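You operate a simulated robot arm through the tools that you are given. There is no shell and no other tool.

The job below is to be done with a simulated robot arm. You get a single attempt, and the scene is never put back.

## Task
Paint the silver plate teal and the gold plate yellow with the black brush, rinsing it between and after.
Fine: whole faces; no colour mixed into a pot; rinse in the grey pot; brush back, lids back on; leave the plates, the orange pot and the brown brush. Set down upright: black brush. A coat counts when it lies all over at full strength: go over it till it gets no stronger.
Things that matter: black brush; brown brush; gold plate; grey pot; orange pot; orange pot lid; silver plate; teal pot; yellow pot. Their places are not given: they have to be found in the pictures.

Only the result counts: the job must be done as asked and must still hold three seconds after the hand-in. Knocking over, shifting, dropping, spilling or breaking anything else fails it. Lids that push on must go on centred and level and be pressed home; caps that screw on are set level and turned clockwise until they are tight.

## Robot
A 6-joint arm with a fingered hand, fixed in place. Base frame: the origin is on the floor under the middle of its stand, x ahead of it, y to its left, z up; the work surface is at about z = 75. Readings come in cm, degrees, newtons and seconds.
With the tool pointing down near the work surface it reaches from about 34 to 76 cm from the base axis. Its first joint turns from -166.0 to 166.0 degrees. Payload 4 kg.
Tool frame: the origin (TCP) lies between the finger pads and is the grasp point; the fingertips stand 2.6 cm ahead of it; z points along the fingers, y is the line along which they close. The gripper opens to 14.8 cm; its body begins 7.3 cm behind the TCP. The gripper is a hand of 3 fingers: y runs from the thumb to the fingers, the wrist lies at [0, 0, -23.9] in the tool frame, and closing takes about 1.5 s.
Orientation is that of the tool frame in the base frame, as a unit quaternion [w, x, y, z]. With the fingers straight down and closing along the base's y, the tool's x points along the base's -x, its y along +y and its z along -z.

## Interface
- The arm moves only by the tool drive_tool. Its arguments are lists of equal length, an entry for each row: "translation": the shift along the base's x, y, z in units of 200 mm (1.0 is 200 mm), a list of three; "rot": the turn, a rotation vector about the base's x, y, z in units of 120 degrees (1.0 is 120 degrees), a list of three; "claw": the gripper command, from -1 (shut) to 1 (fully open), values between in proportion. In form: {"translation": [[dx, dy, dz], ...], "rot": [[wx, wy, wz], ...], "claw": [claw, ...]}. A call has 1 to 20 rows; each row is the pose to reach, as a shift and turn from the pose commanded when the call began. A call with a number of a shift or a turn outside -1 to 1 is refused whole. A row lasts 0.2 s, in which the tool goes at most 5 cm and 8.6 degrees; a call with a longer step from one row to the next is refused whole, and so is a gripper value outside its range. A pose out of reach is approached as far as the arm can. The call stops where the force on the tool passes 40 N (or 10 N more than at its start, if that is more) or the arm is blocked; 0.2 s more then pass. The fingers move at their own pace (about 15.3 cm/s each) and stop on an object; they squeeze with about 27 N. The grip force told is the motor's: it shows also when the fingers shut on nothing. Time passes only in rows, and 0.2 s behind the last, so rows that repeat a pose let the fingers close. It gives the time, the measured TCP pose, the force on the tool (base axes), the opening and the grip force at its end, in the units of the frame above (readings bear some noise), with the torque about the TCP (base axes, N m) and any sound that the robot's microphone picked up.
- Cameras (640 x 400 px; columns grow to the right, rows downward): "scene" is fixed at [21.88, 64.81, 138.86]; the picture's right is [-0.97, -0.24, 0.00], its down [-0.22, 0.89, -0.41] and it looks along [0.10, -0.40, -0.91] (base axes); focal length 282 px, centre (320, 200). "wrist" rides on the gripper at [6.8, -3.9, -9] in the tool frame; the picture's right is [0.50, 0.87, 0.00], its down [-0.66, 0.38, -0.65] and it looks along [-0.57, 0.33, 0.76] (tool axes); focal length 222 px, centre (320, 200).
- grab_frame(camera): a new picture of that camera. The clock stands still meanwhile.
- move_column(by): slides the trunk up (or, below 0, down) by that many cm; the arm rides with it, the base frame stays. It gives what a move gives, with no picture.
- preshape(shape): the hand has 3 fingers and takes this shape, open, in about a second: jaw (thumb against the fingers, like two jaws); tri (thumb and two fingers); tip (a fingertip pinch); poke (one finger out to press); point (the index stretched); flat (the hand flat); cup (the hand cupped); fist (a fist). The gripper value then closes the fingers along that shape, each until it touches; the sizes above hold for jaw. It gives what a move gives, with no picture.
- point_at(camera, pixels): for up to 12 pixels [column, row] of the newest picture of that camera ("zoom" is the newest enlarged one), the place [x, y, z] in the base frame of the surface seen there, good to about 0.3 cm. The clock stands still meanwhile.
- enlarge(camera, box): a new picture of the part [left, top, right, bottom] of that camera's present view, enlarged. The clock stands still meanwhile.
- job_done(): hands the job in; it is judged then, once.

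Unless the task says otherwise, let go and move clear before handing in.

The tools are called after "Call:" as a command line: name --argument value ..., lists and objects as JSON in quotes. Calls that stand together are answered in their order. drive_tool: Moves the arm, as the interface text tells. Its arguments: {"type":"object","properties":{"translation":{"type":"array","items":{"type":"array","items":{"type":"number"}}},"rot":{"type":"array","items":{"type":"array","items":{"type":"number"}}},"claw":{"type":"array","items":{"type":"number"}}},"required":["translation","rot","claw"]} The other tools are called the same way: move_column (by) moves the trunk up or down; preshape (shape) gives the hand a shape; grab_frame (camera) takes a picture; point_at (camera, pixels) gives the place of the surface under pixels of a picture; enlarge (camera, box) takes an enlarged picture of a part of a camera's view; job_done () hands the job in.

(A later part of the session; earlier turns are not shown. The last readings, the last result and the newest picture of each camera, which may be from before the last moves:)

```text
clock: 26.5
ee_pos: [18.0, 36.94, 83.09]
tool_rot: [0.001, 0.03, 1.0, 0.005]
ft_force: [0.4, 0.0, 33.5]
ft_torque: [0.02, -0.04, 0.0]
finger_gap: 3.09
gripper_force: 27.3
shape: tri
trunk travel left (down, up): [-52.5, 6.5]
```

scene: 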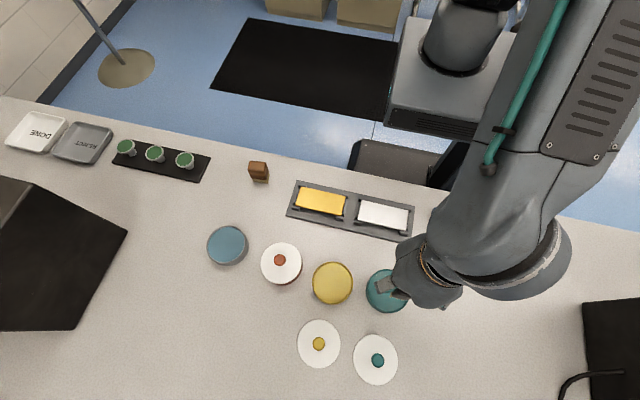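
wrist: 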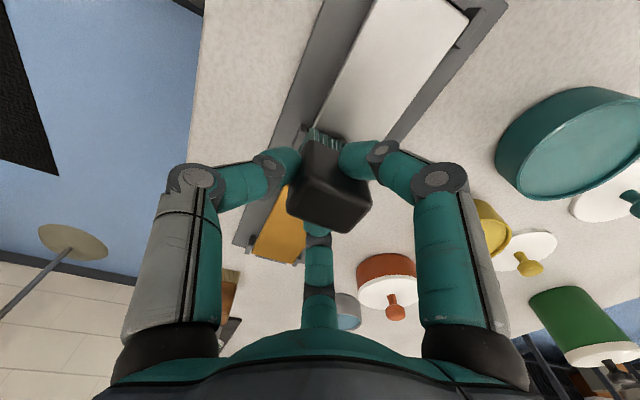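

Contact begins near TCP z 83.2 and is stiff (33 N at 2 mm more). I back off 1.5 mm and make one slow stroke along −x, then look.

Call:
drive_tool --translation '[[0, 0, 0.0075], [-0.05, 0, 0.0075], [-0.1, 0, 0.0075], [-0.15, 0, 0.0075], [-0.2, 0, 0.0075], [-0.25, 0, 0.0075], [-0.3, 0, 0.0075], [-0.35, 0, 0.0075], [-0.4, 0, 0.0075], [-0.445, 0, 0.0075], [-0.445, 0, 0.0075]]' --rot '[[0, 0, 0], [0, 0, 0], [0, 0, 0], [0, 0, 0], [0, 0, 0], [0, 0, 0], [0, 0, 0], [0, 0, 0], [0, 0, 0], [0, 0, 0], [0, 0, 0]]' --claw '[-1, -1, -1, -1, -1, -1, -1, -1, -1, -1, -1]'

Call:
grab_frame --camera "wrist"

Call:
enlarge --camera "scene" --box '[280, 160, 440, 260]'

```text
clock: 28.9
ee_pos: [9.12, 36.95, 83.08]
tool_rot: [-0.001, 0.031, 1.0, 0.003]
ft_force: [4.6, 0.5, 15.5]
ft_torque: [0.02, -0.17, 0.03]
finger_gap: 3.05
gripper_force: 26.7
shape: tri
trunk travel left (down, up): [-52.5, 6.5]
```

```text
taken
```

wrist: 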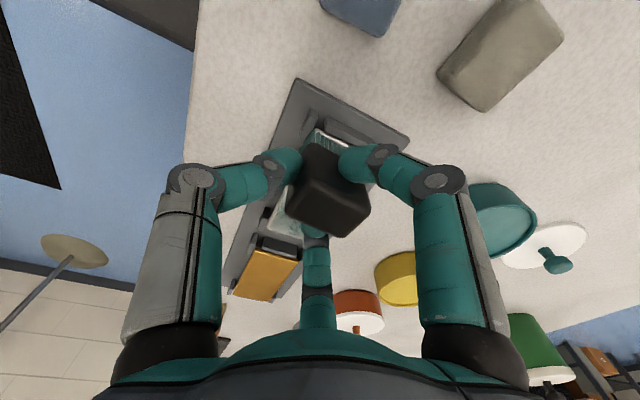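

```text
4.00 times, centred on (360, 210) of scene
```

zoom: 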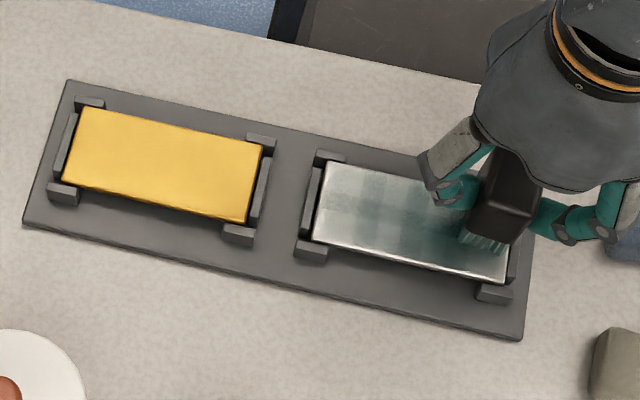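

A thin teal film shows on the silver plate along the stroke. I continue with the second lane (+y) and a middle return pass.

Call:
drive_tool --translation '[[0, 0.05, 0], [0, 0.1025, 0], [0.05, 0.1025, 0], [0.1, 0.1025, 0], [0.15, 0.1025, 0], [0.2, 0.1025, 0], [0.25, 0.1025, 0], [0.3, 0.1025, 0], [0.35, 0.1025, 0], [0.4, 0.1025, 0], [0.445, 0.1025, 0], [0.4, 0.1025, 0], [0.35, 0.1025, 0], [0.3, 0.1025, 0], [0.25, 0.1025, 0], [0.2, 0.1025, 0], [0.15, 0.1025, 0], [0.1, 0.1025, 0], [0.05, 0.1025, 0], [0, 0.1025, 0]]' --rot '[[0, 0, 0], [0, 0, 0], [0, 0, 0], [0, 0, 0], [0, 0, 0], [0, 0, 0], [0, 0, 0], [0, 0, 0], [0, 0, 0], [0, 0, 0], [0, 0, 0], [0, 0, 0], [0, 0, 0], [0, 0, 0], [0, 0, 0], [0, 0, 0], [0, 0, 0], [0, 0, 0], [0, 0, 0], [0, 0, 0]]' --claw '[-1, -1, -1, -1, -1, -1, -1, -1, -1, -1, -1, -1, -1, -1, -1, -1, -1, -1, -1, -1]'

Call:
enlarge --camera "scene" --box '[280, 160, 440, 260]'

Call:
enlarge --camera "wrist" --box '[250, 50, 400, 240]'

```text
clock: 33.1
ee_pos: [9.14, 38.93, 83.06]
tool_rot: [-0.001, 0.03, 1.0, 0.002]
ft_force: [3.2, -0.2, 11.9]
ft_torque: [0.0, -0.15, -0.01]
finger_gap: 3.04
gripper_force: 26.8
shape: tri
trunk travel left (down, up): [-52.5, 6.5]
```

```text
4.00 times, centred on (360, 210) of scene
```

zoom: 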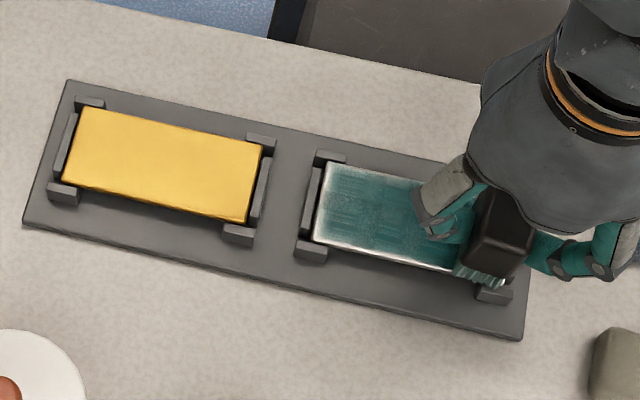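

```text
2.11 times, centred on (325, 145) of wrist
```

zoom: 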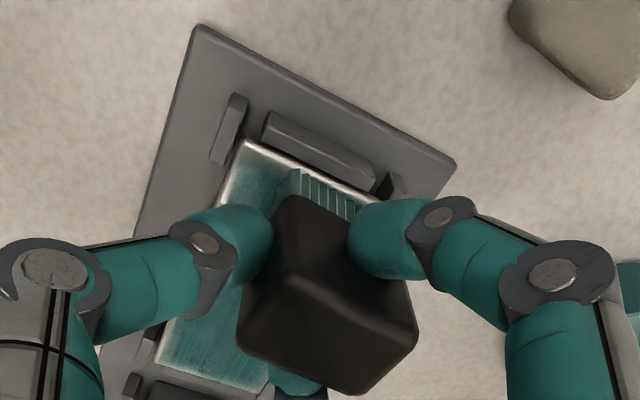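

The film now covers the middle but a ~3 mm silver margin remains at all edges (e.g. scene zoom (330,255), wrist zoom (240,170)). I widen the strokes by ~4.5 mm, first on the +y lane.

Call:
drive_tool --translation '[[-0.0225, 0.0225, 0], [0.03, 0.0225, 0], [0.085, 0.0225, 0], [0.14, 0.0225, 0], [0.195, 0.0225, 0], [0.25, 0.0225, 0], [0.305, 0.0225, 0], [0.36, 0.0225, 0], [0.415, 0.0225, 0], [0.4675, 0.0225, 0], [0.4675, -0.03, 0], [0.4675, -0.08, 0], [0.4675, -0.12, 0], [0.415, -0.12, 0], [0.36, -0.12, 0], [0.305, -0.12, 0], [0.25, -0.12, 0], [0.195, -0.12, 0], [0.14, -0.12, 0], [0.085, -0.12, 0]]' --rot '[[0, 0, 0], [0, 0, 0], [0, 0, 0], [0, 0, 0], [0, 0, 0], [0, 0, 0], [0, 0, 0], [0, 0, 0], [0, 0, 0], [0, 0, 0], [0, 0, 0], [0, 0, 0], [0, 0, 0], [0, 0, 0], [0, 0, 0], [0, 0, 0], [0, 0, 0], [0, 0, 0], [0, 0, 0], [0, 0, 0]]' --claw '[-1, -1, -1, -1, -1, -1, -1, -1, -1, -1, -1, -1, -1, -1, -1, -1, -1, -1, -1, -1]'

Call:
drive_tool --translation '[[-0.055, 0, 0], [-0.1075, 0, 0], [-0.1075, 0.05, 0], [-0.1075, 0.1, 0], [-0.1075, 0.1425, 0], [-0.1075, 0.1425, 0]]' --rot '[[0, 0, 0], [0, 0, 0], [0, 0, 0], [0, 0, 0], [0, 0, 0], [0, 0, 0]]' --claw '[-1, -1, -1, -1, -1, -1]'

Call:
enlarge --camera "scene" --box '[280, 160, 440, 260]'

Call:
enlarge --camera "wrist" --box '[250, 50, 400, 240]'

```text
clock: 37.3
ee_pos: [10.91, 36.5, 83.06]
tool_rot: [-0.001, 0.03, 1.0, 0.002]
ft_force: [1.8, -0.2, 12.9]
ft_torque: [0.07, -0.1, -0.04]
finger_gap: 2.98
gripper_force: 26.7
shape: tri
trunk travel left (down, up): [-52.5, 6.5]
```

```text
clock: 38.7
ee_pos: [8.8, 39.32, 83.03]
tool_rot: [0.0, 0.031, 1.0, 0.003]
ft_force: [-0.5, -4.1, 14.8]
ft_torque: [-0.2, -0.07, -0.04]
finger_gap: 3.03
gripper_force: 27.3
shape: tri
trunk travel left (down, up): [-52.5, 6.5]
```

```text
4.00 times, centred on (360, 210) of scene
```

zoom: 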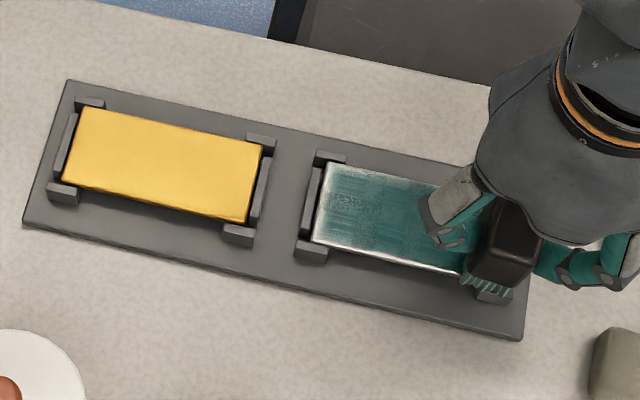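

```text
2.11 times, centred on (325, 145) of wrist
```

zoom: 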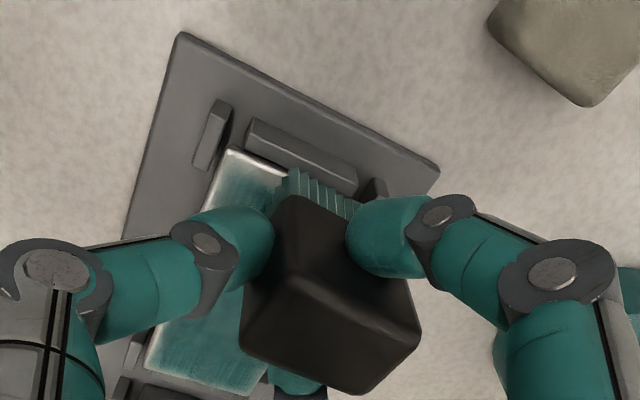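

The edges are lighter, so the brush may be running low. I lift off, return over the bare table to the teal pot and look at the plate on the way.

Call:
drive_tool --translation '[[0, 0, 0.06], [0, 0, 0.2], [0.015, 0.15, 0.2], [0.03, 0.35, 0.2], [0.05, 0.55, 0.2], [0.0715, 0.76, 0.2], [0.0715, 0.76, 0.1], [0.0715, 0.76, 0.06]]' --rot '[[0, 0, 0], [0, 0, 0], [0, 0, 0], [0, 0, 0], [0, 0, 0], [0, 0, 0], [0, 0, 0], [0, 0, 0]]' --claw '[-1, -1, -1, -1, -1, -1, -1, -1]'

Call:
enlarge --camera "scene" --box '[340, 185, 420, 245]'

Call:
enlarge --camera "wrist" --box '[250, 50, 400, 240]'

```text
clock: 40.5
ee_pos: [10.2, 54.69, 84.44]
tool_rot: [-0.002, 0.03, 1.0, 0.003]
ft_force: [0.3, 0.7, -0.8]
ft_torque: [0.03, 0.01, 0.02]
finger_gap: 2.98
gripper_force: 27.1
shape: tri
trunk travel left (down, up): [-52.5, 6.5]
```

```text
6.67 times, centred on (380, 215) of scene
```

zoom: 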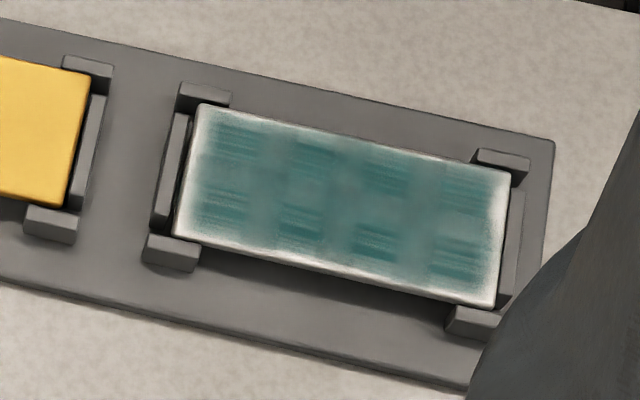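

```text
2.11 times, centred on (325, 145) of wrist
```

zoom: 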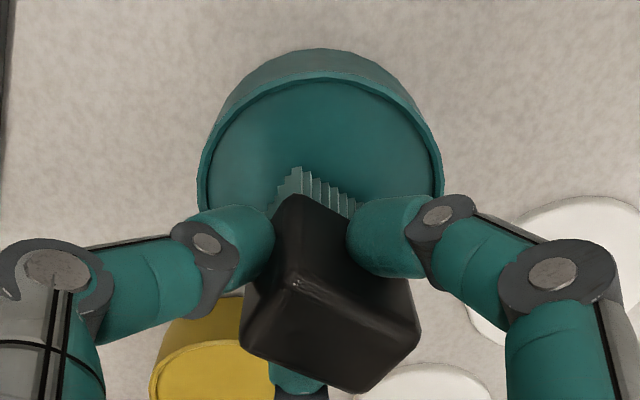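

The plate now has a half-strength film in patches, still pale at the edges and between strokes. I re-dip: lower slowly to the paint surface.

Call:
drive_tool --translation '[[0, 0, -0.02], [0, 0, -0.03], [0, 0, -0.035], [0, 0, -0.035]]' --rot '[[0, 0, 0], [0, 0, 0], [0, 0, 0], [0, 0, 0]]' --claw '[-1, -1, -1, -1]'

Call:
enlarge --camera "wrist" --box '[250, 50, 400, 240]'

```text
clock: 41.5
ee_pos: [10.27, 54.63, 83.57]
tool_rot: [0.0, 0.03, 1.0, 0.002]
ft_force: [-0.3, -0.2, 1.9]
ft_torque: [0.02, -0.03, 0.0]
finger_gap: 2.98
gripper_force: 26.4
shape: tri
trunk travel left (down, up): [-52.5, 6.5]
```

```text
2.11 times, centred on (325, 145) of wrist
```

zoom: 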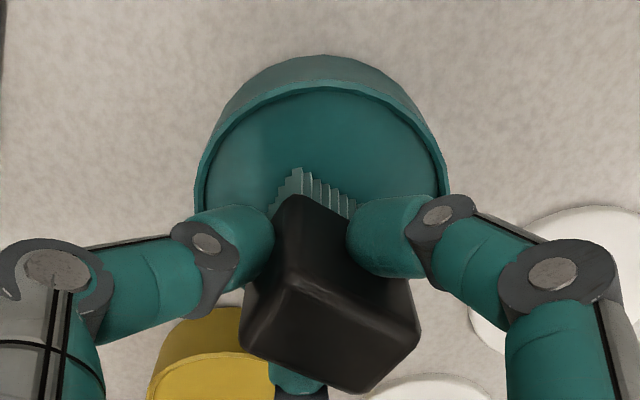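

Contact is just starting at TCP z 83.57. I press another ~1.5 mm and move slightly to load.

Call:
drive_tool --translation '[[0, 0, -0.006], [0, 0, -0.009], [0, 0, -0.009], [0, 0, -0.009]]' --rot '[[0, 0, 0], [0, 0, 0], [0, 0, 0], [0, 0, 0]]' --claw '[-1, -1, -1, -1]'

Call:
enlarge --camera "wrist" --box '[250, 50, 400, 240]'

```text
clock: 42.5
ee_pos: [10.13, 54.57, 83.41]
tool_rot: [0.0, 0.03, 1.0, 0.003]
ft_force: [0.3, -0.1, 18.5]
ft_torque: [0.06, -0.09, 0.02]
finger_gap: 2.99
gripper_force: 26.9
shape: tri
trunk travel left (down, up): [-52.5, 6.5]
```

```text
2.11 times, centred on (325, 145) of wrist
```

zoom: 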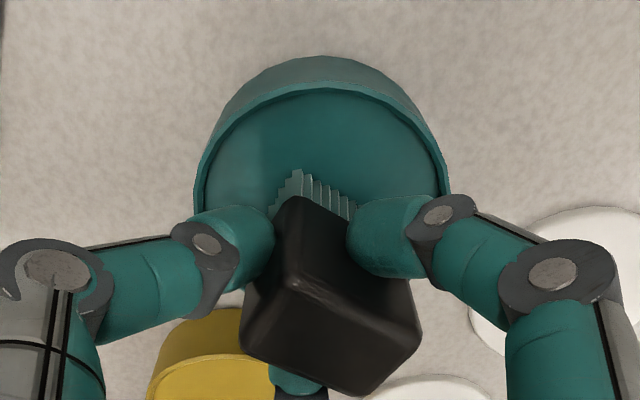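

About 18 N on the paint: loaded. I lift, pause, return to the +x/+y corner of the silver plate and stroke again.

Call:
drive_tool --translation '[[0, 0, 0.05], [0, 0, 0.15], [0, 0, 0.2], [0, 0, 0.2], [0.08, -0.15, 0.2], [0.16, -0.3, 0.2], [0.25, -0.46, 0.2], [0.34, -0.62, 0.2], [0.4125, -0.76, 0.2], [0.4125, -0.76, 0.1], [0.4125, -0.76, 0.03], [0.4125, -0.76, 0.0], [0.4125, -0.76, -0.01], [0.4125, -0.76, -0.016], [0.4125, -0.76, -0.016]]' --rot '[[0, 0, 0], [0, 0, 0], [0, 0, 0], [0, 0, 0], [0, 0, 0], [0, 0, 0], [0, 0, 0], [0, 0, 0], [0, 0, 0], [0, 0, 0], [0, 0, 0], [0, 0, 0], [0, 0, 0], [0, 0, 0], [0, 0, 0]]' --claw '[-1, -1, -1, -1, -1, -1, -1, -1, -1, -1, -1, -1, -1, -1, -1]'

```text
clock: 45.7
ee_pos: [18.36, 39.41, 82.94]
tool_rot: [0.001, 0.031, 1.0, 0.002]
ft_force: [0.1, -0.2, 5.2]
ft_torque: [-0.01, 0.02, 0.02]
finger_gap: 2.96
gripper_force: 27.0
shape: tri
trunk travel left (down, up): [-52.5, 6.5]
```

Light contact (5 N) at the corner. Now strokes along the +y lane, across the low-x end, and back along the −y lane.

Call:
drive_tool --translation '[[-0.055, 0, 0], [-0.11, 0, 0], [-0.165, 0, 0], [-0.22, 0, 0], [-0.275, 0, 0], [-0.33, 0, 0], [-0.385, 0, 0], [-0.44, 0, 0], [-0.49, 0, 0], [-0.49, -0.05, 0], [-0.49, -0.1, 0], [-0.49, -0.145, 0], [-0.43, -0.145, 0], [-0.37, -0.145, 0], [-0.31, -0.145, 0], [-0.25, -0.145, 0], [-0.19, -0.145, 0], [-0.13, -0.145, 0], [-0.06, -0.145, 0], [0, -0.145, 0]]' --rot '[[0, 0, 0], [0, 0, 0], [0, 0, 0], [0, 0, 0], [0, 0, 0], [0, 0, 0], [0, 0, 0], [0, 0, 0], [0, 0, 0], [0, 0, 0], [0, 0, 0], [0, 0, 0], [0, 0, 0], [0, 0, 0], [0, 0, 0], [0, 0, 0], [0, 0, 0], [0, 0, 0], [0, 0, 0], [0, 0, 0]]' --claw '[-1, -1, -1, -1, -1, -1, -1, -1, -1, -1, -1, -1, -1, -1, -1, -1, -1, -1, -1, -1]'

Call:
drive_tool --translation '[[0, 0.04, 0], [0, 0.0725, 0], [-0.055, 0.0725, 0], [-0.11, 0.0725, 0], [-0.165, 0.0725, 0], [-0.22, 0.0725, 0], [-0.275, 0.0725, 0], [-0.33, 0.0725, 0], [-0.385, 0.0725, 0], [-0.44, 0.0725, 0], [-0.49, 0.0725, 0], [-0.49, 0.0725, 0]]' --rot '[[0, 0, 0], [0, 0, 0], [0, 0, 0], [0, 0, 0], [0, 0, 0], [0, 0, 0], [0, 0, 0], [0, 0, 0], [0, 0, 0], [0, 0, 0], [0, 0, 0], [0, 0, 0]]' --claw '[-1, -1, -1, -1, -1, -1, -1, -1, -1, -1, -1, -1]'

Call:
enlarge --camera "scene" --box '[340, 185, 420, 245]'

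Call:
enlarge --camera "wrist" --box '[250, 50, 400, 240]'

```text
clock: 49.9
ee_pos: [18.48, 36.53, 83.06]
tool_rot: [0.0, 0.031, 1.0, 0.002]
ft_force: [-1.1, 0.6, 1.9]
ft_torque: [0.01, 0.06, 0.02]
finger_gap: 2.92
gripper_force: 27.2
shape: tri
trunk travel left (down, up): [-52.5, 6.5]
```

```text
clock: 52.5
ee_pos: [8.53, 37.84, 82.98]
tool_rot: [0.0, 0.031, 1.0, 0.003]
ft_force: [2.6, -1.0, 9.0]
ft_torque: [0.04, -0.13, -0.01]
finger_gap: 2.91
gripper_force: 27.0
shape: tri
trunk travel left (down, up): [-52.5, 6.5]
```

```text
6.67 times, centred on (380, 215) of scene
```

zoom: 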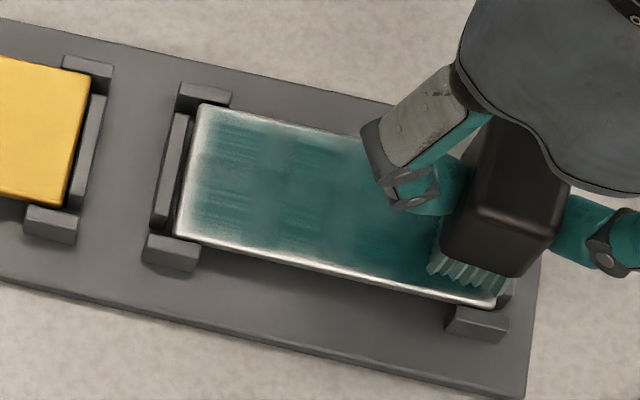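

```text
2.11 times, centred on (325, 145) of wrist
```

zoom: 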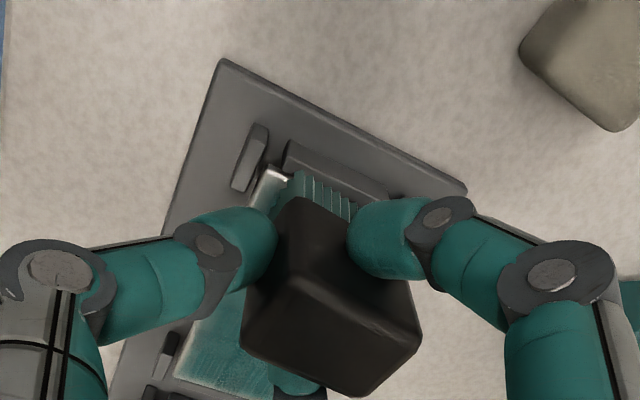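

The middle is getting stronger; edge bands are still faint. I make another wider loop around the border.

Call:
drive_tool --translation '[[-0.005, 0.04, 0], [-0.005, 0.0825, 0], [0.05, 0.0825, 0], [0.11, 0.0825, 0], [0.17, 0.0825, 0], [0.23, 0.0825, 0], [0.29, 0.0825, 0], [0.35, 0.0825, 0], [0.41, 0.0825, 0], [0.46, 0.0825, 0], [0.5025, 0.0825, 0], [0.5025, 0.04, 0], [0.5025, 0.0, 0], [0.5025, -0.04, 0], [0.5025, -0.0825, 0], [0.46, -0.0825, 0], [0.41, -0.0825, 0], [0.35, -0.0825, 0], [0.29, -0.0825, 0], [0.23, -0.0825, 0]]' --rot '[[0, 0, 0], [0, 0, 0], [0, 0, 0], [0, 0, 0], [0, 0, 0], [0, 0, 0], [0, 0, 0], [0, 0, 0], [0, 0, 0], [0, 0, 0], [0, 0, 0], [0, 0, 0], [0, 0, 0], [0, 0, 0], [0, 0, 0], [0, 0, 0], [0, 0, 0], [0, 0, 0], [0, 0, 0], [0, 0, 0]]' --claw '[-1, -1, -1, -1, -1, -1, -1, -1, -1, -1, -1, -1, -1, -1, -1, -1, -1, -1, -1, -1]'

Call:
drive_tool --translation '[[-0.06, 0, 0], [-0.12, 0, 0], [-0.18, 0, 0], [-0.235, 0, 0], [-0.235, 0.04, 0], [-0.235, 0.08, 0], [-0.235, 0.12, 0], [-0.235, 0.165, 0], [-0.235, 0.165, 0.02], [-0.235, 0.165, 0.1], [-0.235, 0.25, 0.2], [-0.235, 0.4, 0.2], [-0.235, 0.6, 0.2], [-0.2, 0.8, 0.2], [-0.155, 0.9, 0.2]]' --rot '[[0, 0, 0], [0, 0, 0], [0, 0, 0], [0, 0, 0], [0, 0, 0], [0, 0, 0], [0, 0, 0], [0, 0, 0], [0, 0, 0], [0, 0, 0], [0, 0, 0], [0, 0, 0], [0, 0, 0], [0, 0, 0], [0, 0, 0]]' --claw '[-1, -1, -1, -1, -1, -1, -1, -1, -1, -1, -1, -1, -1, -1, -1]'

Call:
enlarge --camera "scene" --box '[340, 185, 420, 245]'

Call:
enlarge --camera "wrist" --box '[250, 50, 400, 240]'

```text
clock: 56.7
ee_pos: [13.24, 36.19, 83.0]
tool_rot: [-0.001, 0.031, 1.0, 0.003]
ft_force: [1.8, 0.1, 8.4]
ft_torque: [0.09, -0.09, -0.02]
finger_gap: 2.92
gripper_force: 26.9
shape: tri
trunk travel left (down, up): [-52.5, 6.5]
```

```text
clock: 59.9
ee_pos: [10.03, 54.34, 86.86]
tool_rot: [-0.001, 0.03, 1.0, 0.002]
ft_force: [0.6, -0.1, -0.3]
ft_torque: [0.0, 0.0, 0.01]
finger_gap: 2.9
gripper_force: 27.1
shape: tri
trunk travel left (down, up): [-52.5, 6.5]
```

```text
6.67 times, centred on (380, 215) of scene
```

zoom: 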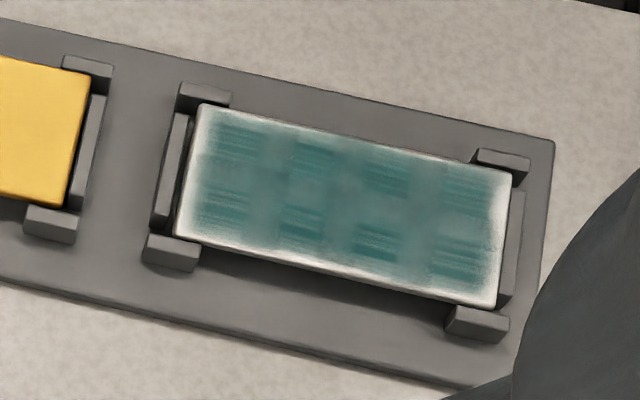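

```text
2.11 times, centred on (325, 145) of wrist
```

zoom: 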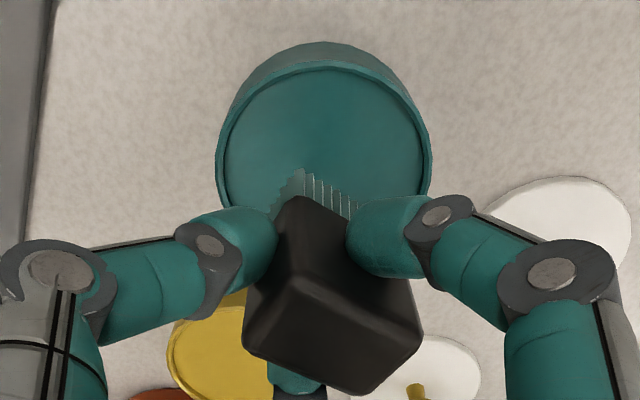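

The face looks patchy and pale at the borders again with the arm away. I zoom in closely to judge the coat.

Call:
enlarge --camera "scene" --box '[356, 192, 412, 232]'

Call:
grab_frame --camera "scene"

```text
10.00 times, centred on (384, 212) of scene
```

zoom: 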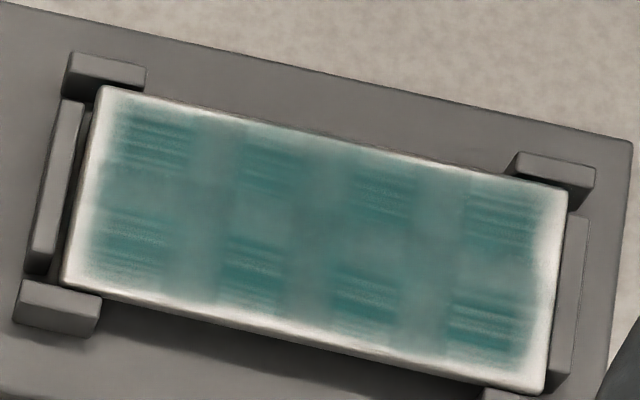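

```text
taken
```

scene: 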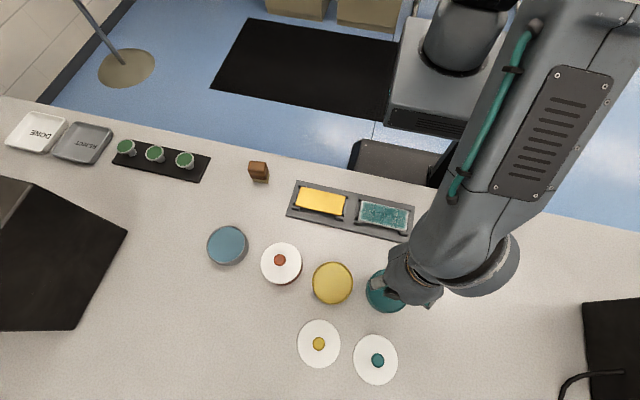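

The coat is patchy at 8 spots. I check the brush's load by zooming on the bristles before and after a fresh dip.

Call:
enlarge --camera "wrist" --box '[304, 118, 352, 148]'

Call:
drive_tool --translation '[[0.005, 0.01, -0.1], [0.005, 0.01, -0.14], [0.005, 0.01, -0.16], [0.005, 0.01, -0.18], [0.005, 0.01, -0.18], [0.005, 0.01, -0.18]]' --rot '[[0, 0, 0], [0, 0, 0], [0, 0, 0], [0, 0, 0], [0, 0, 0], [0, 0, 0]]' --claw '[-1, -1, -1, -1, -1, -1]'

```text
13.33 times, centred on (328, 133) of wrist
```

zoom: 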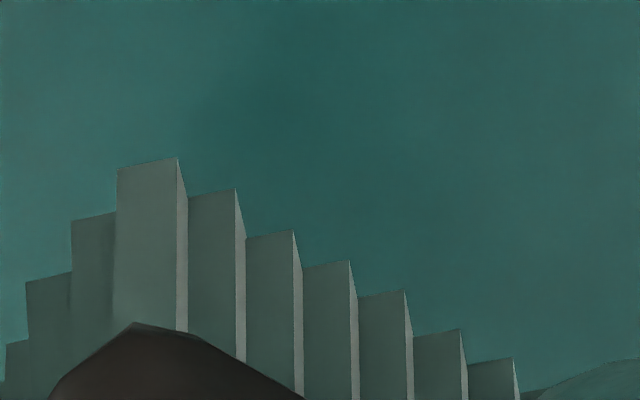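

```text
clock: 61.3
ee_pos: [10.19, 54.51, 83.51]
tool_rot: [-0.001, 0.032, 0.999, 0.004]
ft_force: [-1.1, -0.5, 12.4]
ft_torque: [0.05, -0.03, -0.02]
finger_gap: 2.89
gripper_force: 26.9
shape: tri
trunk travel left (down, up): [-52.5, 6.5]
```

Bristles had gone pale grey-teal, so the load was low. Now in contact at 12 N; I look at the bristle colour again.

Call:
enlarge --camera "wrist" --box '[304, 118, 352, 148]'

Call:
drive_tool --translation '[[0, 0, -0.004], [0, 0, -0.008], [0, 0, -0.008], [0, 0, -0.008], [0, 0, -0.008]]' --rot '[[0, 0, 0], [0, 0, 0], [0, 0, 0], [0, 0, 0], [0, 0, 0]]' --claw '[-1, -1, -1, -1, -1]'

Call:
enlarge --camera "wrist" --box '[304, 118, 352, 148]'

```text
13.33 times, centred on (328, 133) of wrist
```

zoom: 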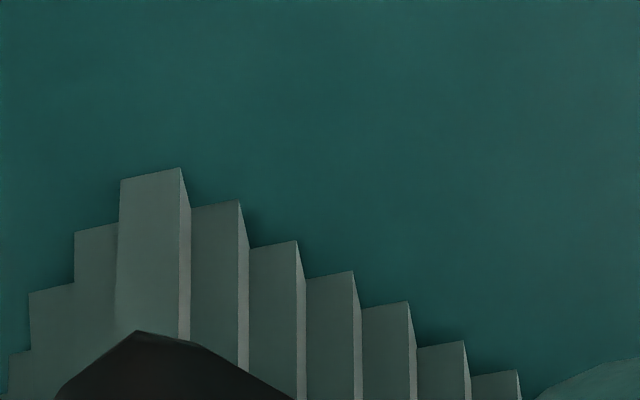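

```text
clock: 62.5
ee_pos: [10.25, 54.46, 83.36]
tool_rot: [0.001, 0.03, 1.0, 0.003]
ft_force: [-0.8, 2.0, 29.0]
ft_torque: [0.09, -0.06, 0.01]
finger_gap: 2.96
gripper_force: 27.1
shape: tri
trunk travel left (down, up): [-52.5, 6.5]
```

```text
13.33 times, centred on (328, 133) of wrist
```

zoom: 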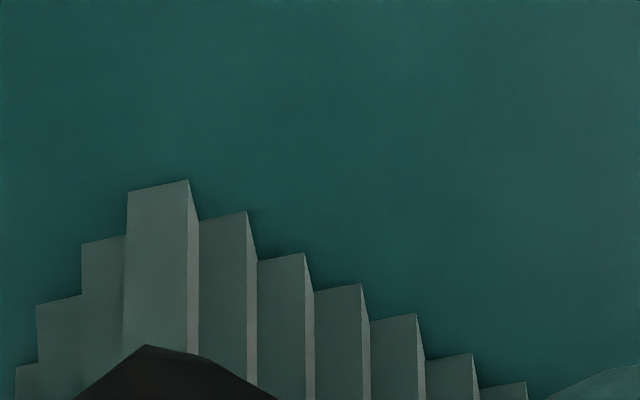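

Contact is firm but the bristle colour hardly changed. I ease off to a light touch and stir gently within the pot to take up paint, then lift and look.

Call:
drive_tool --translation '[[0, 0, 0.006], [0.02, 0, 0.006], [0.04, 0, 0.006], [0.02, 0.015, 0.006], [0.0, 0.03, 0.006], [-0.02, 0.015, 0.006], [-0.04, 0.0, 0.006], [-0.02, -0.015, 0.006], [0.0, -0.02, 0.006], [0.0, 0.0, 0.006], [0, 0, 0.05], [0, 0, 0.15], [0, 0, 0.2], [0, 0, 0.2], [0, 0, 0.2]]' --rot '[[0, 0, 0], [0, 0, 0], [0, 0, 0], [0, 0, 0], [0, 0, 0], [0, 0, 0], [0, 0, 0], [0, 0, 0], [0, 0, 0], [0, 0, 0], [0, 0, 0], [0, 0, 0], [0, 0, 0], [0, 0, 0], [0, 0, 0]]' --claw '[-1, -1, -1, -1, -1, -1, -1, -1, -1, -1, -1, -1, -1, -1, -1]'

Call:
enlarge --camera "wrist" --box '[304, 118, 352, 148]'

Call:
enlarge --camera "wrist" --box '[250, 50, 400, 240]'

```text
clock: 65.7
ee_pos: [10.28, 54.56, 87.18]
tool_rot: [0.0, 0.031, 1.0, 0.003]
ft_force: [0.6, -1.6, -1.2]
ft_torque: [0.02, -0.01, 0.0]
finger_gap: 2.89
gripper_force: 26.9
shape: tri
trunk travel left (down, up): [-52.5, 6.5]
```

```text
13.33 times, centred on (328, 133) of wrist
```

zoom: 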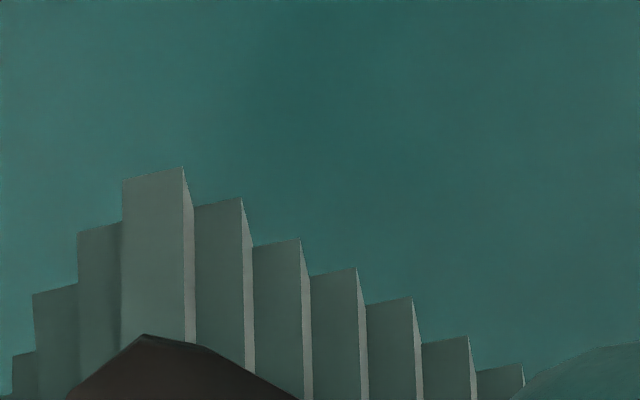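

```text
2.11 times, centred on (325, 145) of wrist
```

zoom: 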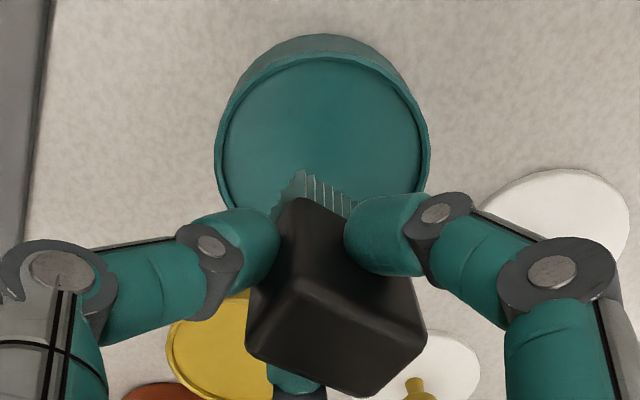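

Bristles look uniformly coated. I go back and do one slow +y-lane stroke, then lift away to compare its patches with the −y row.

Call:
drive_tool --translation '[[0.08, -0.15, 0], [0.16, -0.3, 0], [0.25, -0.46, 0], [0.34, -0.62, 0], [0.415, -0.7525, 0], [0.415, -0.7525, -0.1], [0.415, -0.7525, -0.17], [0.415, -0.7525, -0.195], [0.415, -0.7525, -0.205], [0.415, -0.7525, -0.213], [0.415, -0.7525, -0.213]]' --rot '[[0, 0, 0], [0, 0, 0], [0, 0, 0], [0, 0, 0], [0, 0, 0], [0, 0, 0], [0, 0, 0], [0, 0, 0], [0, 0, 0], [0, 0, 0], [0, 0, 0]]' --claw '[-1, -1, -1, -1, -1, -1, -1, -1, -1, -1, -1]'

Call:
drive_tool --translation '[[-0.03, 0, 0], [-0.06, 0, 0], [-0.09, 0, 0], [-0.12, 0, 0], [-0.15, 0, 0], [-0.18, 0, 0], [-0.21, 0, 0], [-0.24, 0, 0], [-0.27, 0, 0], [-0.3, 0, 0], [-0.33, 0, 0], [-0.36, 0, 0], [-0.39, 0, 0], [-0.42, 0, 0], [-0.45, 0, 0], [-0.475, 0, 0], [-0.5, 0, 0], [-0.5, 0, 0]]' --rot '[[0, 0, 0], [0, 0, 0], [0, 0, 0], [0, 0, 0], [0, 0, 0], [0, 0, 0], [0, 0, 0], [0, 0, 0], [0, 0, 0], [0, 0, 0], [0, 0, 0], [0, 0, 0], [0, 0, 0], [0, 0, 0], [0, 0, 0], [0, 0, 0], [0, 0, 0], [0, 0, 0]]' --claw '[-1, -1, -1, -1, -1, -1, -1, -1, -1, -1, -1, -1, -1, -1, -1, -1, -1, -1]'

Call:
drive_tool --translation '[[0, 0, 0.05], [0, 0, 0.2], [0.0, 0.2, 0.2], [0.0, 0.4, 0.2], [0.0, 0.5, 0.2]]' --rot '[[0, 0, 0], [0, 0, 0], [0, 0, 0], [0, 0, 0], [0, 0, 0]]' --claw '[-1, -1, -1, -1, -1]'

Call:
enlarge --camera "scene" --box '[356, 192, 412, 232]'

```text
clock: 68.1
ee_pos: [18.49, 39.42, 82.91]
tool_rot: [0.0, 0.031, 1.0, 0.002]
ft_force: [-0.5, -0.1, 0.1]
ft_torque: [0.02, -0.02, -0.01]
finger_gap: 2.92
gripper_force: 26.6
shape: tri
trunk travel left (down, up): [-52.5, 6.5]
```

```text
clock: 71.9
ee_pos: [8.55, 39.41, 83.07]
tool_rot: [-0.001, 0.03, 1.0, 0.004]
ft_force: [0.6, 0.3, 0.6]
ft_torque: [0.0, -0.03, 0.02]
finger_gap: 2.9
gripper_force: 26.8
shape: tri
trunk travel left (down, up): [-52.5, 6.5]
```

```text
clock: 73.1
ee_pos: [8.42, 49.36, 86.99]
tool_rot: [-0.001, 0.031, 1.0, 0.002]
ft_force: [0.2, -0.9, 0.4]
ft_torque: [-0.01, -0.01, -0.04]
finger_gap: 2.9
gripper_force: 26.8
shape: tri
trunk travel left (down, up): [-52.5, 6.5]
```

```text
10.00 times, centred on (384, 212) of scene
```

zoom: 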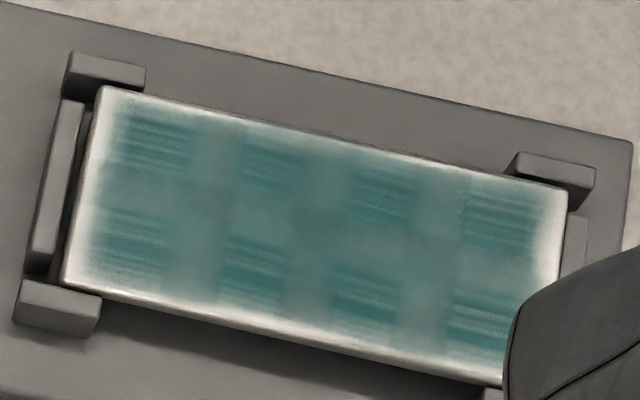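

That stroke had almost no contact force (brush has ridden up slightly), so nothing changed. I return and press about 2 mm lower for a real stroke.

Call:
drive_tool --translation '[[0, -0.2, 0], [0, -0.4, 0], [0, -0.5, 0], [0.0, -0.5, -0.1], [0.0, -0.5, -0.18], [0.0, -0.5, -0.2], [0.0, -0.5, -0.205], [0.0, -0.5, -0.21], [0.0, -0.5, -0.21]]' --rot '[[0, 0, 0], [0, 0, 0], [0, 0, 0], [0, 0, 0], [0, 0, 0], [0, 0, 0], [0, 0, 0], [0, 0, 0], [0, 0, 0]]' --claw '[-1, -1, -1, -1, -1, -1, -1, -1, -1]'

```text
clock: 75.1
ee_pos: [8.38, 39.56, 83.0]
tool_rot: [-0.001, 0.03, 1.0, 0.003]
ft_force: [-0.9, -2.1, 18.4]
ft_torque: [-0.01, -0.05, 0.01]
finger_gap: 2.93
gripper_force: 27.1
shape: tri
trunk travel left (down, up): [-52.5, 6.5]
```

Call:
drive_tool --translation '[[0.03, 0, 0.002], [0.06, 0, 0.002], [0.09, 0, 0.002], [0.12, 0, 0.002], [0.15, 0, 0.002], [0.18, 0, 0.002], [0.21, 0, 0.002], [0.24, 0, 0.002], [0.27, 0, 0.002], [0.3, 0, 0.002], [0.33, 0, 0.002], [0.36, 0, 0.002], [0.39, 0, 0.002], [0.42, 0, 0.002], [0.45, 0, 0.002], [0.475, 0, 0.002], [0.5, 0, 0.002], [0.5, 0, 0.002]]' --rot '[[0, 0, 0], [0, 0, 0], [0, 0, 0], [0, 0, 0], [0, 0, 0], [0, 0, 0], [0, 0, 0], [0, 0, 0], [0, 0, 0], [0, 0, 0], [0, 0, 0], [0, 0, 0], [0, 0, 0], [0, 0, 0], [0, 0, 0], [0, 0, 0], [0, 0, 0], [0, 0, 0]]' --claw '[-1, -1, -1, -1, -1, -1, -1, -1, -1, -1, -1, -1, -1, -1, -1, -1, -1, -1]'

Call:
drive_tool --translation '[[0, 0, 0.05], [0, 0, 0.2], [-0.1, 0.2, 0.2], [-0.25, 0.35, 0.2], [-0.4, 0.5, 0.2], [-0.5, 0.5, 0.2]]' --rot '[[0, 0, 0], [0, 0, 0], [0, 0, 0], [0, 0, 0], [0, 0, 0], [0, 0, 0]]' --claw '[-1, -1, -1, -1, -1, -1]'

Call:
enlarge --camera "scene" --box '[356, 192, 412, 232]'

```text
clock: 78.9
ee_pos: [18.51, 39.27, 82.84]
tool_rot: [0.0, 0.03, 1.0, 0.002]
ft_force: [-2.0, -0.3, 8.8]
ft_torque: [0.05, 0.1, 0.02]
finger_gap: 2.91
gripper_force: 27.5
shape: tri
trunk travel left (down, up): [-52.5, 6.5]
```

```text
clock: 80.3
ee_pos: [8.46, 49.49, 86.81]
tool_rot: [0.0, 0.031, 1.0, 0.001]
ft_force: [0.5, 0.4, -1.0]
ft_torque: [0.02, 0.0, -0.02]
finger_gap: 2.86
gripper_force: 27.2
shape: tri
trunk travel left (down, up): [-52.5, 6.5]
```

```text
10.00 times, centred on (384, 212) of scene
```

zoom: 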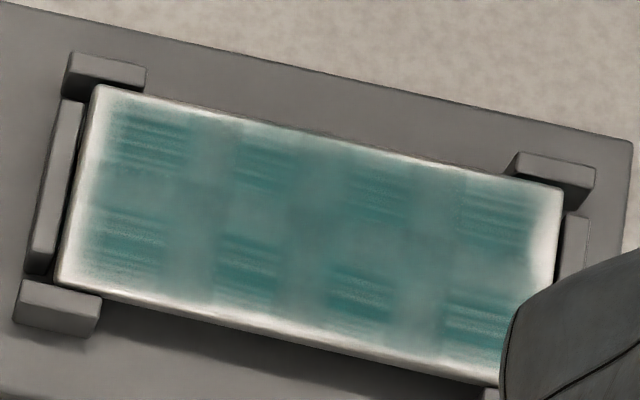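

The extra pressed stroke left the +y row no stronger than the −y row: all eight patches look alike. I check the bristle colour here away from the pot.

Call:
enlarge --camera "wrist" --box '[304, 118, 352, 148]'

Call:
grab_frame --camera "wrist"

```text
13.33 times, centred on (328, 133) of wrist
```

zoom: 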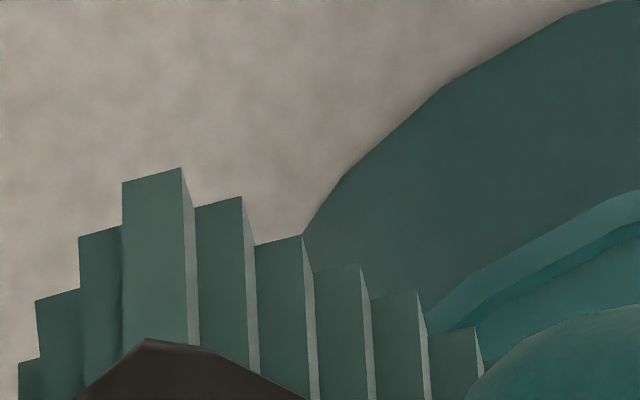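

```text
taken
```

wrist: 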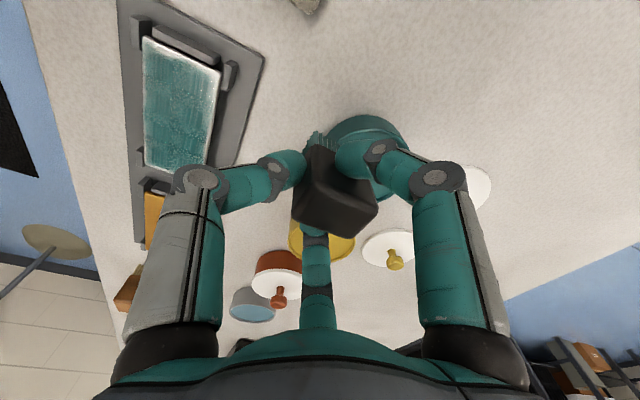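

The wrist camera sees the silver plate at (180,105). I zoom in on it from this angle.

Call:
enlarge --camera "wrist" --box '[120, 25, 250, 185]'

Call:
enlarge --camera "wrist" --box '[140, 35, 230, 105]'

```text
2.50 times, centred on (185, 105) of wrist
```

zoom: 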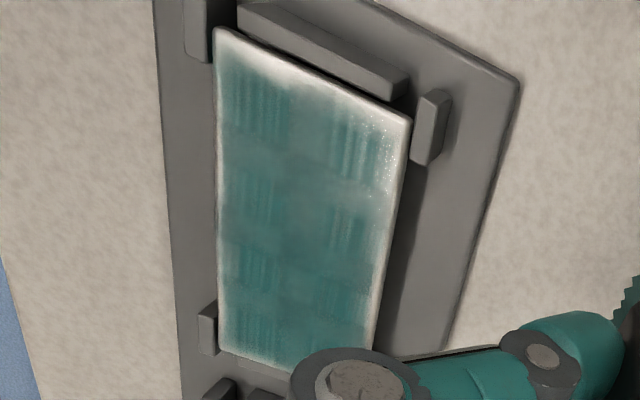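

```text
5.71 times, centred on (185, 70) of wrist
```

zoom: 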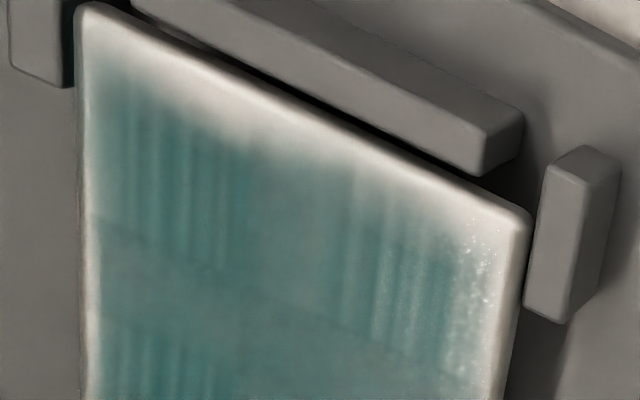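

The band along the +y and low-x edges is clearly paler than along the −y edge, so edge coverage differs. I zoom in harder on the corners from the scene camera.

Call:
enlarge --camera "scene" --box '[358, 198, 382, 226]'

Call:
enlarge --camera "scene" --box '[390, 205, 414, 235]'

```text
14.29 times, centred on (370, 212) of scene
```

zoom: 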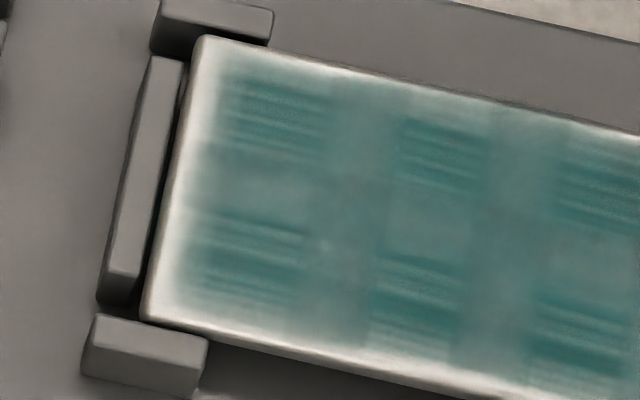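

```text
13.33 times, centred on (402, 220) of scene
```

zoom: 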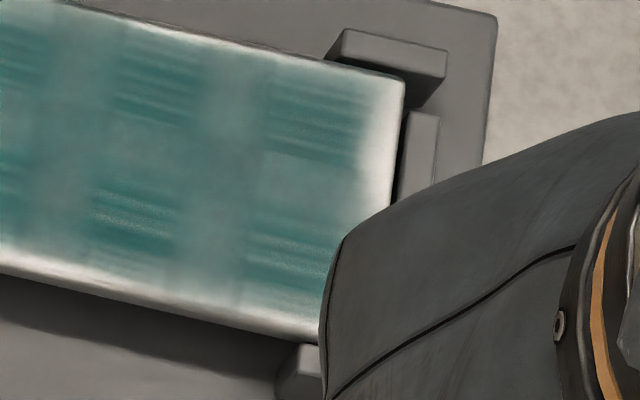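

The paler rims match the plate's visible side walls and the eight patches look even, but I'll make sure with one more full load. I go to the teal pot and dip again with light pressure.

Call:
drive_tool --translation '[[0.04, 0.12, 0], [0.087, 0.253, 0], [0.087, 0.253, -0.1], [0.087, 0.253, -0.15], [0.087, 0.253, -0.17], [0.087, 0.253, -0.178], [0.087, 0.253, -0.182], [0.087, 0.253, -0.182]]' --rot '[[0, 0, 0], [0, 0, 0], [0, 0, 0], [0, 0, 0], [0, 0, 0], [0, 0, 0], [0, 0, 0], [0, 0, 0]]' --claw '[-1, -1, -1, -1, -1, -1, -1, -1]'

```text
clock: 82.1
ee_pos: [10.21, 54.67, 83.38]
tool_rot: [-0.001, 0.031, 1.0, 0.003]
ft_force: [-0.3, -0.7, 17.0]
ft_torque: [-0.01, -0.02, -0.02]
finger_gap: 2.93
gripper_force: 27.2
shape: tri
trunk travel left (down, up): [-52.5, 6.5]
```

17 N on the paint. I hold, lift, and paint all three lanes slowly with firm contact.

Call:
drive_tool --translation '[[0, 0, 0], [0.01, 0, 0], [-0.01, 0, 0], [0, 0, 0], [0, 0, 0.05], [0, 0, 0.15], [0, 0, 0.2], [0, 0, 0.2], [0.08, -0.15, 0.2], [0.16, -0.33, 0.2], [0.25, -0.52, 0.2], [0.34, -0.72, 0.2], [0.415, -0.905, 0.2], [0.415, -0.905, 0.1], [0.415, -0.905, 0.03], [0.415, -0.905, 0.0], [0.415, -0.905, -0.012], [0.415, -0.905, -0.018], [0.415, -0.905, -0.018]]' --rot '[[0, 0, 0], [0, 0, 0], [0, 0, 0], [0, 0, 0], [0, 0, 0], [0, 0, 0], [0, 0, 0], [0, 0, 0], [0, 0, 0], [0, 0, 0], [0, 0, 0], [0, 0, 0], [0, 0, 0], [0, 0, 0], [0, 0, 0], [0, 0, 0], [0, 0, 0], [0, 0, 0], [0, 0, 0]]' --claw '[-1, -1, -1, -1, -1, -1, -1, -1, -1, -1, -1, -1, -1, -1, -1, -1, -1, -1, -1]'

Call:
drive_tool --translation '[[-0.03, 0, 0], [-0.06, 0, 0], [-0.09, 0, 0], [-0.12, 0, 0], [-0.15, 0, 0], [-0.18, 0, 0], [-0.21, 0, 0], [-0.24, 0, 0], [-0.27, 0, 0], [-0.3, 0, 0], [-0.33, 0, 0], [-0.36, 0, 0], [-0.39, 0, 0], [-0.42, 0, 0], [-0.45, 0, 0], [-0.475, 0, 0], [-0.5, 0, 0], [-0.5, 0.04, 0], [-0.5, 0.075, 0]]' --rot '[[0, 0, 0], [0, 0, 0], [0, 0, 0], [0, 0, 0], [0, 0, 0], [0, 0, 0], [0, 0, 0], [0, 0, 0], [0, 0, 0], [0, 0, 0], [0, 0, 0], [0, 0, 0], [0, 0, 0], [0, 0, 0], [0, 0, 0], [0, 0, 0], [0, 0, 0], [0, 0, 0], [0, 0, 0]]' --claw '[-1, -1, -1, -1, -1, -1, -1, -1, -1, -1, -1, -1, -1, -1, -1, -1, -1, -1, -1]'

Call:
drive_tool --translation '[[0.03, 0, 0], [0.06, 0, 0], [0.09, 0, 0], [0.12, 0, 0], [0.15, 0, 0], [0.18, 0, 0], [0.21, 0, 0], [0.24, 0, 0], [0.27, 0, 0], [0.3, 0, 0], [0.33, 0, 0], [0.36, 0, 0], [0.39, 0, 0], [0.42, 0, 0], [0.45, 0, 0], [0.475, 0, 0], [0.5, 0, 0], [0.5, 0.04, 0], [0.5, 0.08, 0]]' --rot '[[0, 0, 0], [0, 0, 0], [0, 0, 0], [0, 0, 0], [0, 0, 0], [0, 0, 0], [0, 0, 0], [0, 0, 0], [0, 0, 0], [0, 0, 0], [0, 0, 0], [0, 0, 0], [0, 0, 0], [0, 0, 0], [0, 0, 0], [0, 0, 0], [0, 0, 0], [0, 0, 0], [0, 0, 0]]' --claw '[-1, -1, -1, -1, -1, -1, -1, -1, -1, -1, -1, -1, -1, -1, -1, -1, -1, -1, -1]'

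Call:
drive_tool --translation '[[-0.03, 0, 0], [-0.06, 0, 0], [-0.09, 0, 0], [-0.12, 0, 0], [-0.15, 0, 0], [-0.18, 0, 0], [-0.21, 0, 0], [-0.24, 0, 0], [-0.27, 0, 0], [-0.3, 0, 0], [-0.33, 0, 0], [-0.36, 0, 0], [-0.39, 0, 0], [-0.42, 0, 0], [-0.45, 0, 0], [-0.475, 0, 0], [-0.5, 0, 0]]' --rot '[[0, 0, 0], [0, 0, 0], [0, 0, 0], [0, 0, 0], [0, 0, 0], [0, 0, 0], [0, 0, 0], [0, 0, 0], [0, 0, 0], [0, 0, 0], [0, 0, 0], [0, 0, 0], [0, 0, 0], [0, 0, 0], [0, 0, 0], [0, 0, 0], [0, 0, 0]]' --claw '[-1, -1, -1, -1, -1, -1, -1, -1, -1, -1, -1, -1, -1, -1, -1, -1, -1]'

Call:
drive_tool --translation '[[0, 0, 0.05], [0, 0, 0.2], [0.0, 0.2, 0.2], [0.0, 0.4, 0.2], [0.0, 0.5, 0.2]]' --rot '[[0, 0, 0], [0, 0, 0], [0, 0, 0], [0, 0, 0], [0, 0, 0]]' --claw '[-1, -1, -1, -1, -1]'

Call:
enlarge --camera "scene" --box '[356, 192, 412, 232]'

Call:
enlarge --camera "wrist" --box '[120, 25, 250, 185]'

```text
clock: 86.1
ee_pos: [18.52, 36.36, 82.89]
tool_rot: [-0.001, 0.03, 1.0, 0.002]
ft_force: [0.5, -1.1, 7.6]
ft_torque: [0.05, -0.01, 0.0]
finger_gap: 2.92
gripper_force: 27.0
shape: tri
trunk travel left (down, up): [-52.5, 6.5]
```

```text
clock: 90.1
ee_pos: [8.7, 37.92, 82.83]
tool_rot: [0.0, 0.029, 1.0, 0.003]
ft_force: [-0.2, -2.0, 9.2]
ft_torque: [0.02, -0.01, -0.02]
finger_gap: 2.86
gripper_force: 27.0
shape: tri
trunk travel left (down, up): [-52.5, 6.5]
```

```text
clock: 94.1
ee_pos: [18.41, 39.54, 82.84]
tool_rot: [-0.001, 0.031, 1.0, 0.004]
ft_force: [0.7, -2.4, 7.3]
ft_torque: [-0.07, -0.04, 0.03]
finger_gap: 2.84
gripper_force: 27.2
shape: tri
trunk travel left (down, up): [-52.5, 6.5]
```

```text
clock: 97.7
ee_pos: [8.46, 39.45, 82.9]
tool_rot: [-0.001, 0.03, 1.0, 0.003]
ft_force: [0.9, -0.9, 6.1]
ft_torque: [0.02, -0.02, -0.02]
finger_gap: 2.84
gripper_force: 27.5
shape: tri
trunk travel left (down, up): [-52.5, 6.5]
```

```text
clock: 98.9
ee_pos: [8.52, 49.7, 86.79]
tool_rot: [-0.001, 0.031, 1.0, 0.001]
ft_force: [-0.3, -0.1, -0.7]
ft_torque: [-0.03, -0.02, -0.01]
finger_gap: 2.83
gripper_force: 27.4
shape: tri
trunk travel left (down, up): [-52.5, 6.5]
```

```text
10.00 times, centred on (384, 212) of scene
```

zoom: 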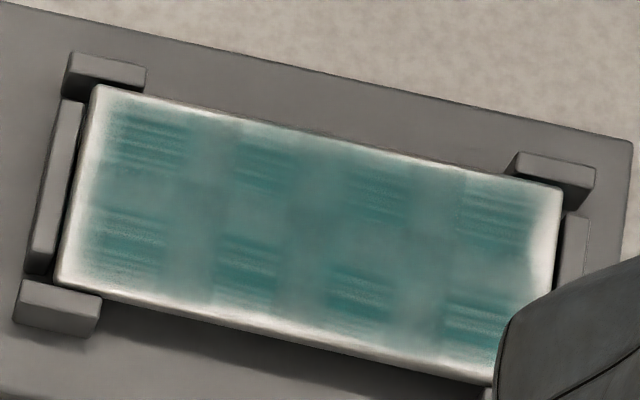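

```text
2.50 times, centred on (185, 105) of wrist
```

zoom: 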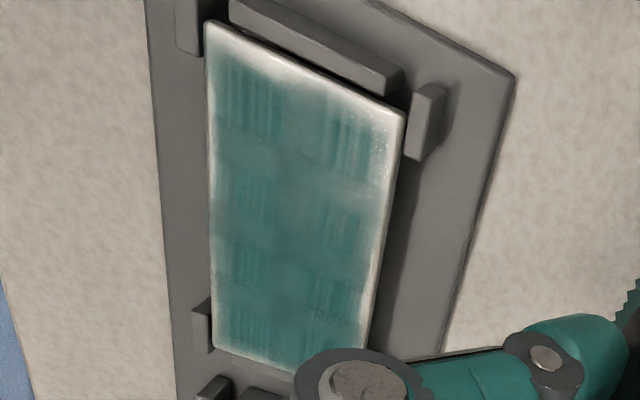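

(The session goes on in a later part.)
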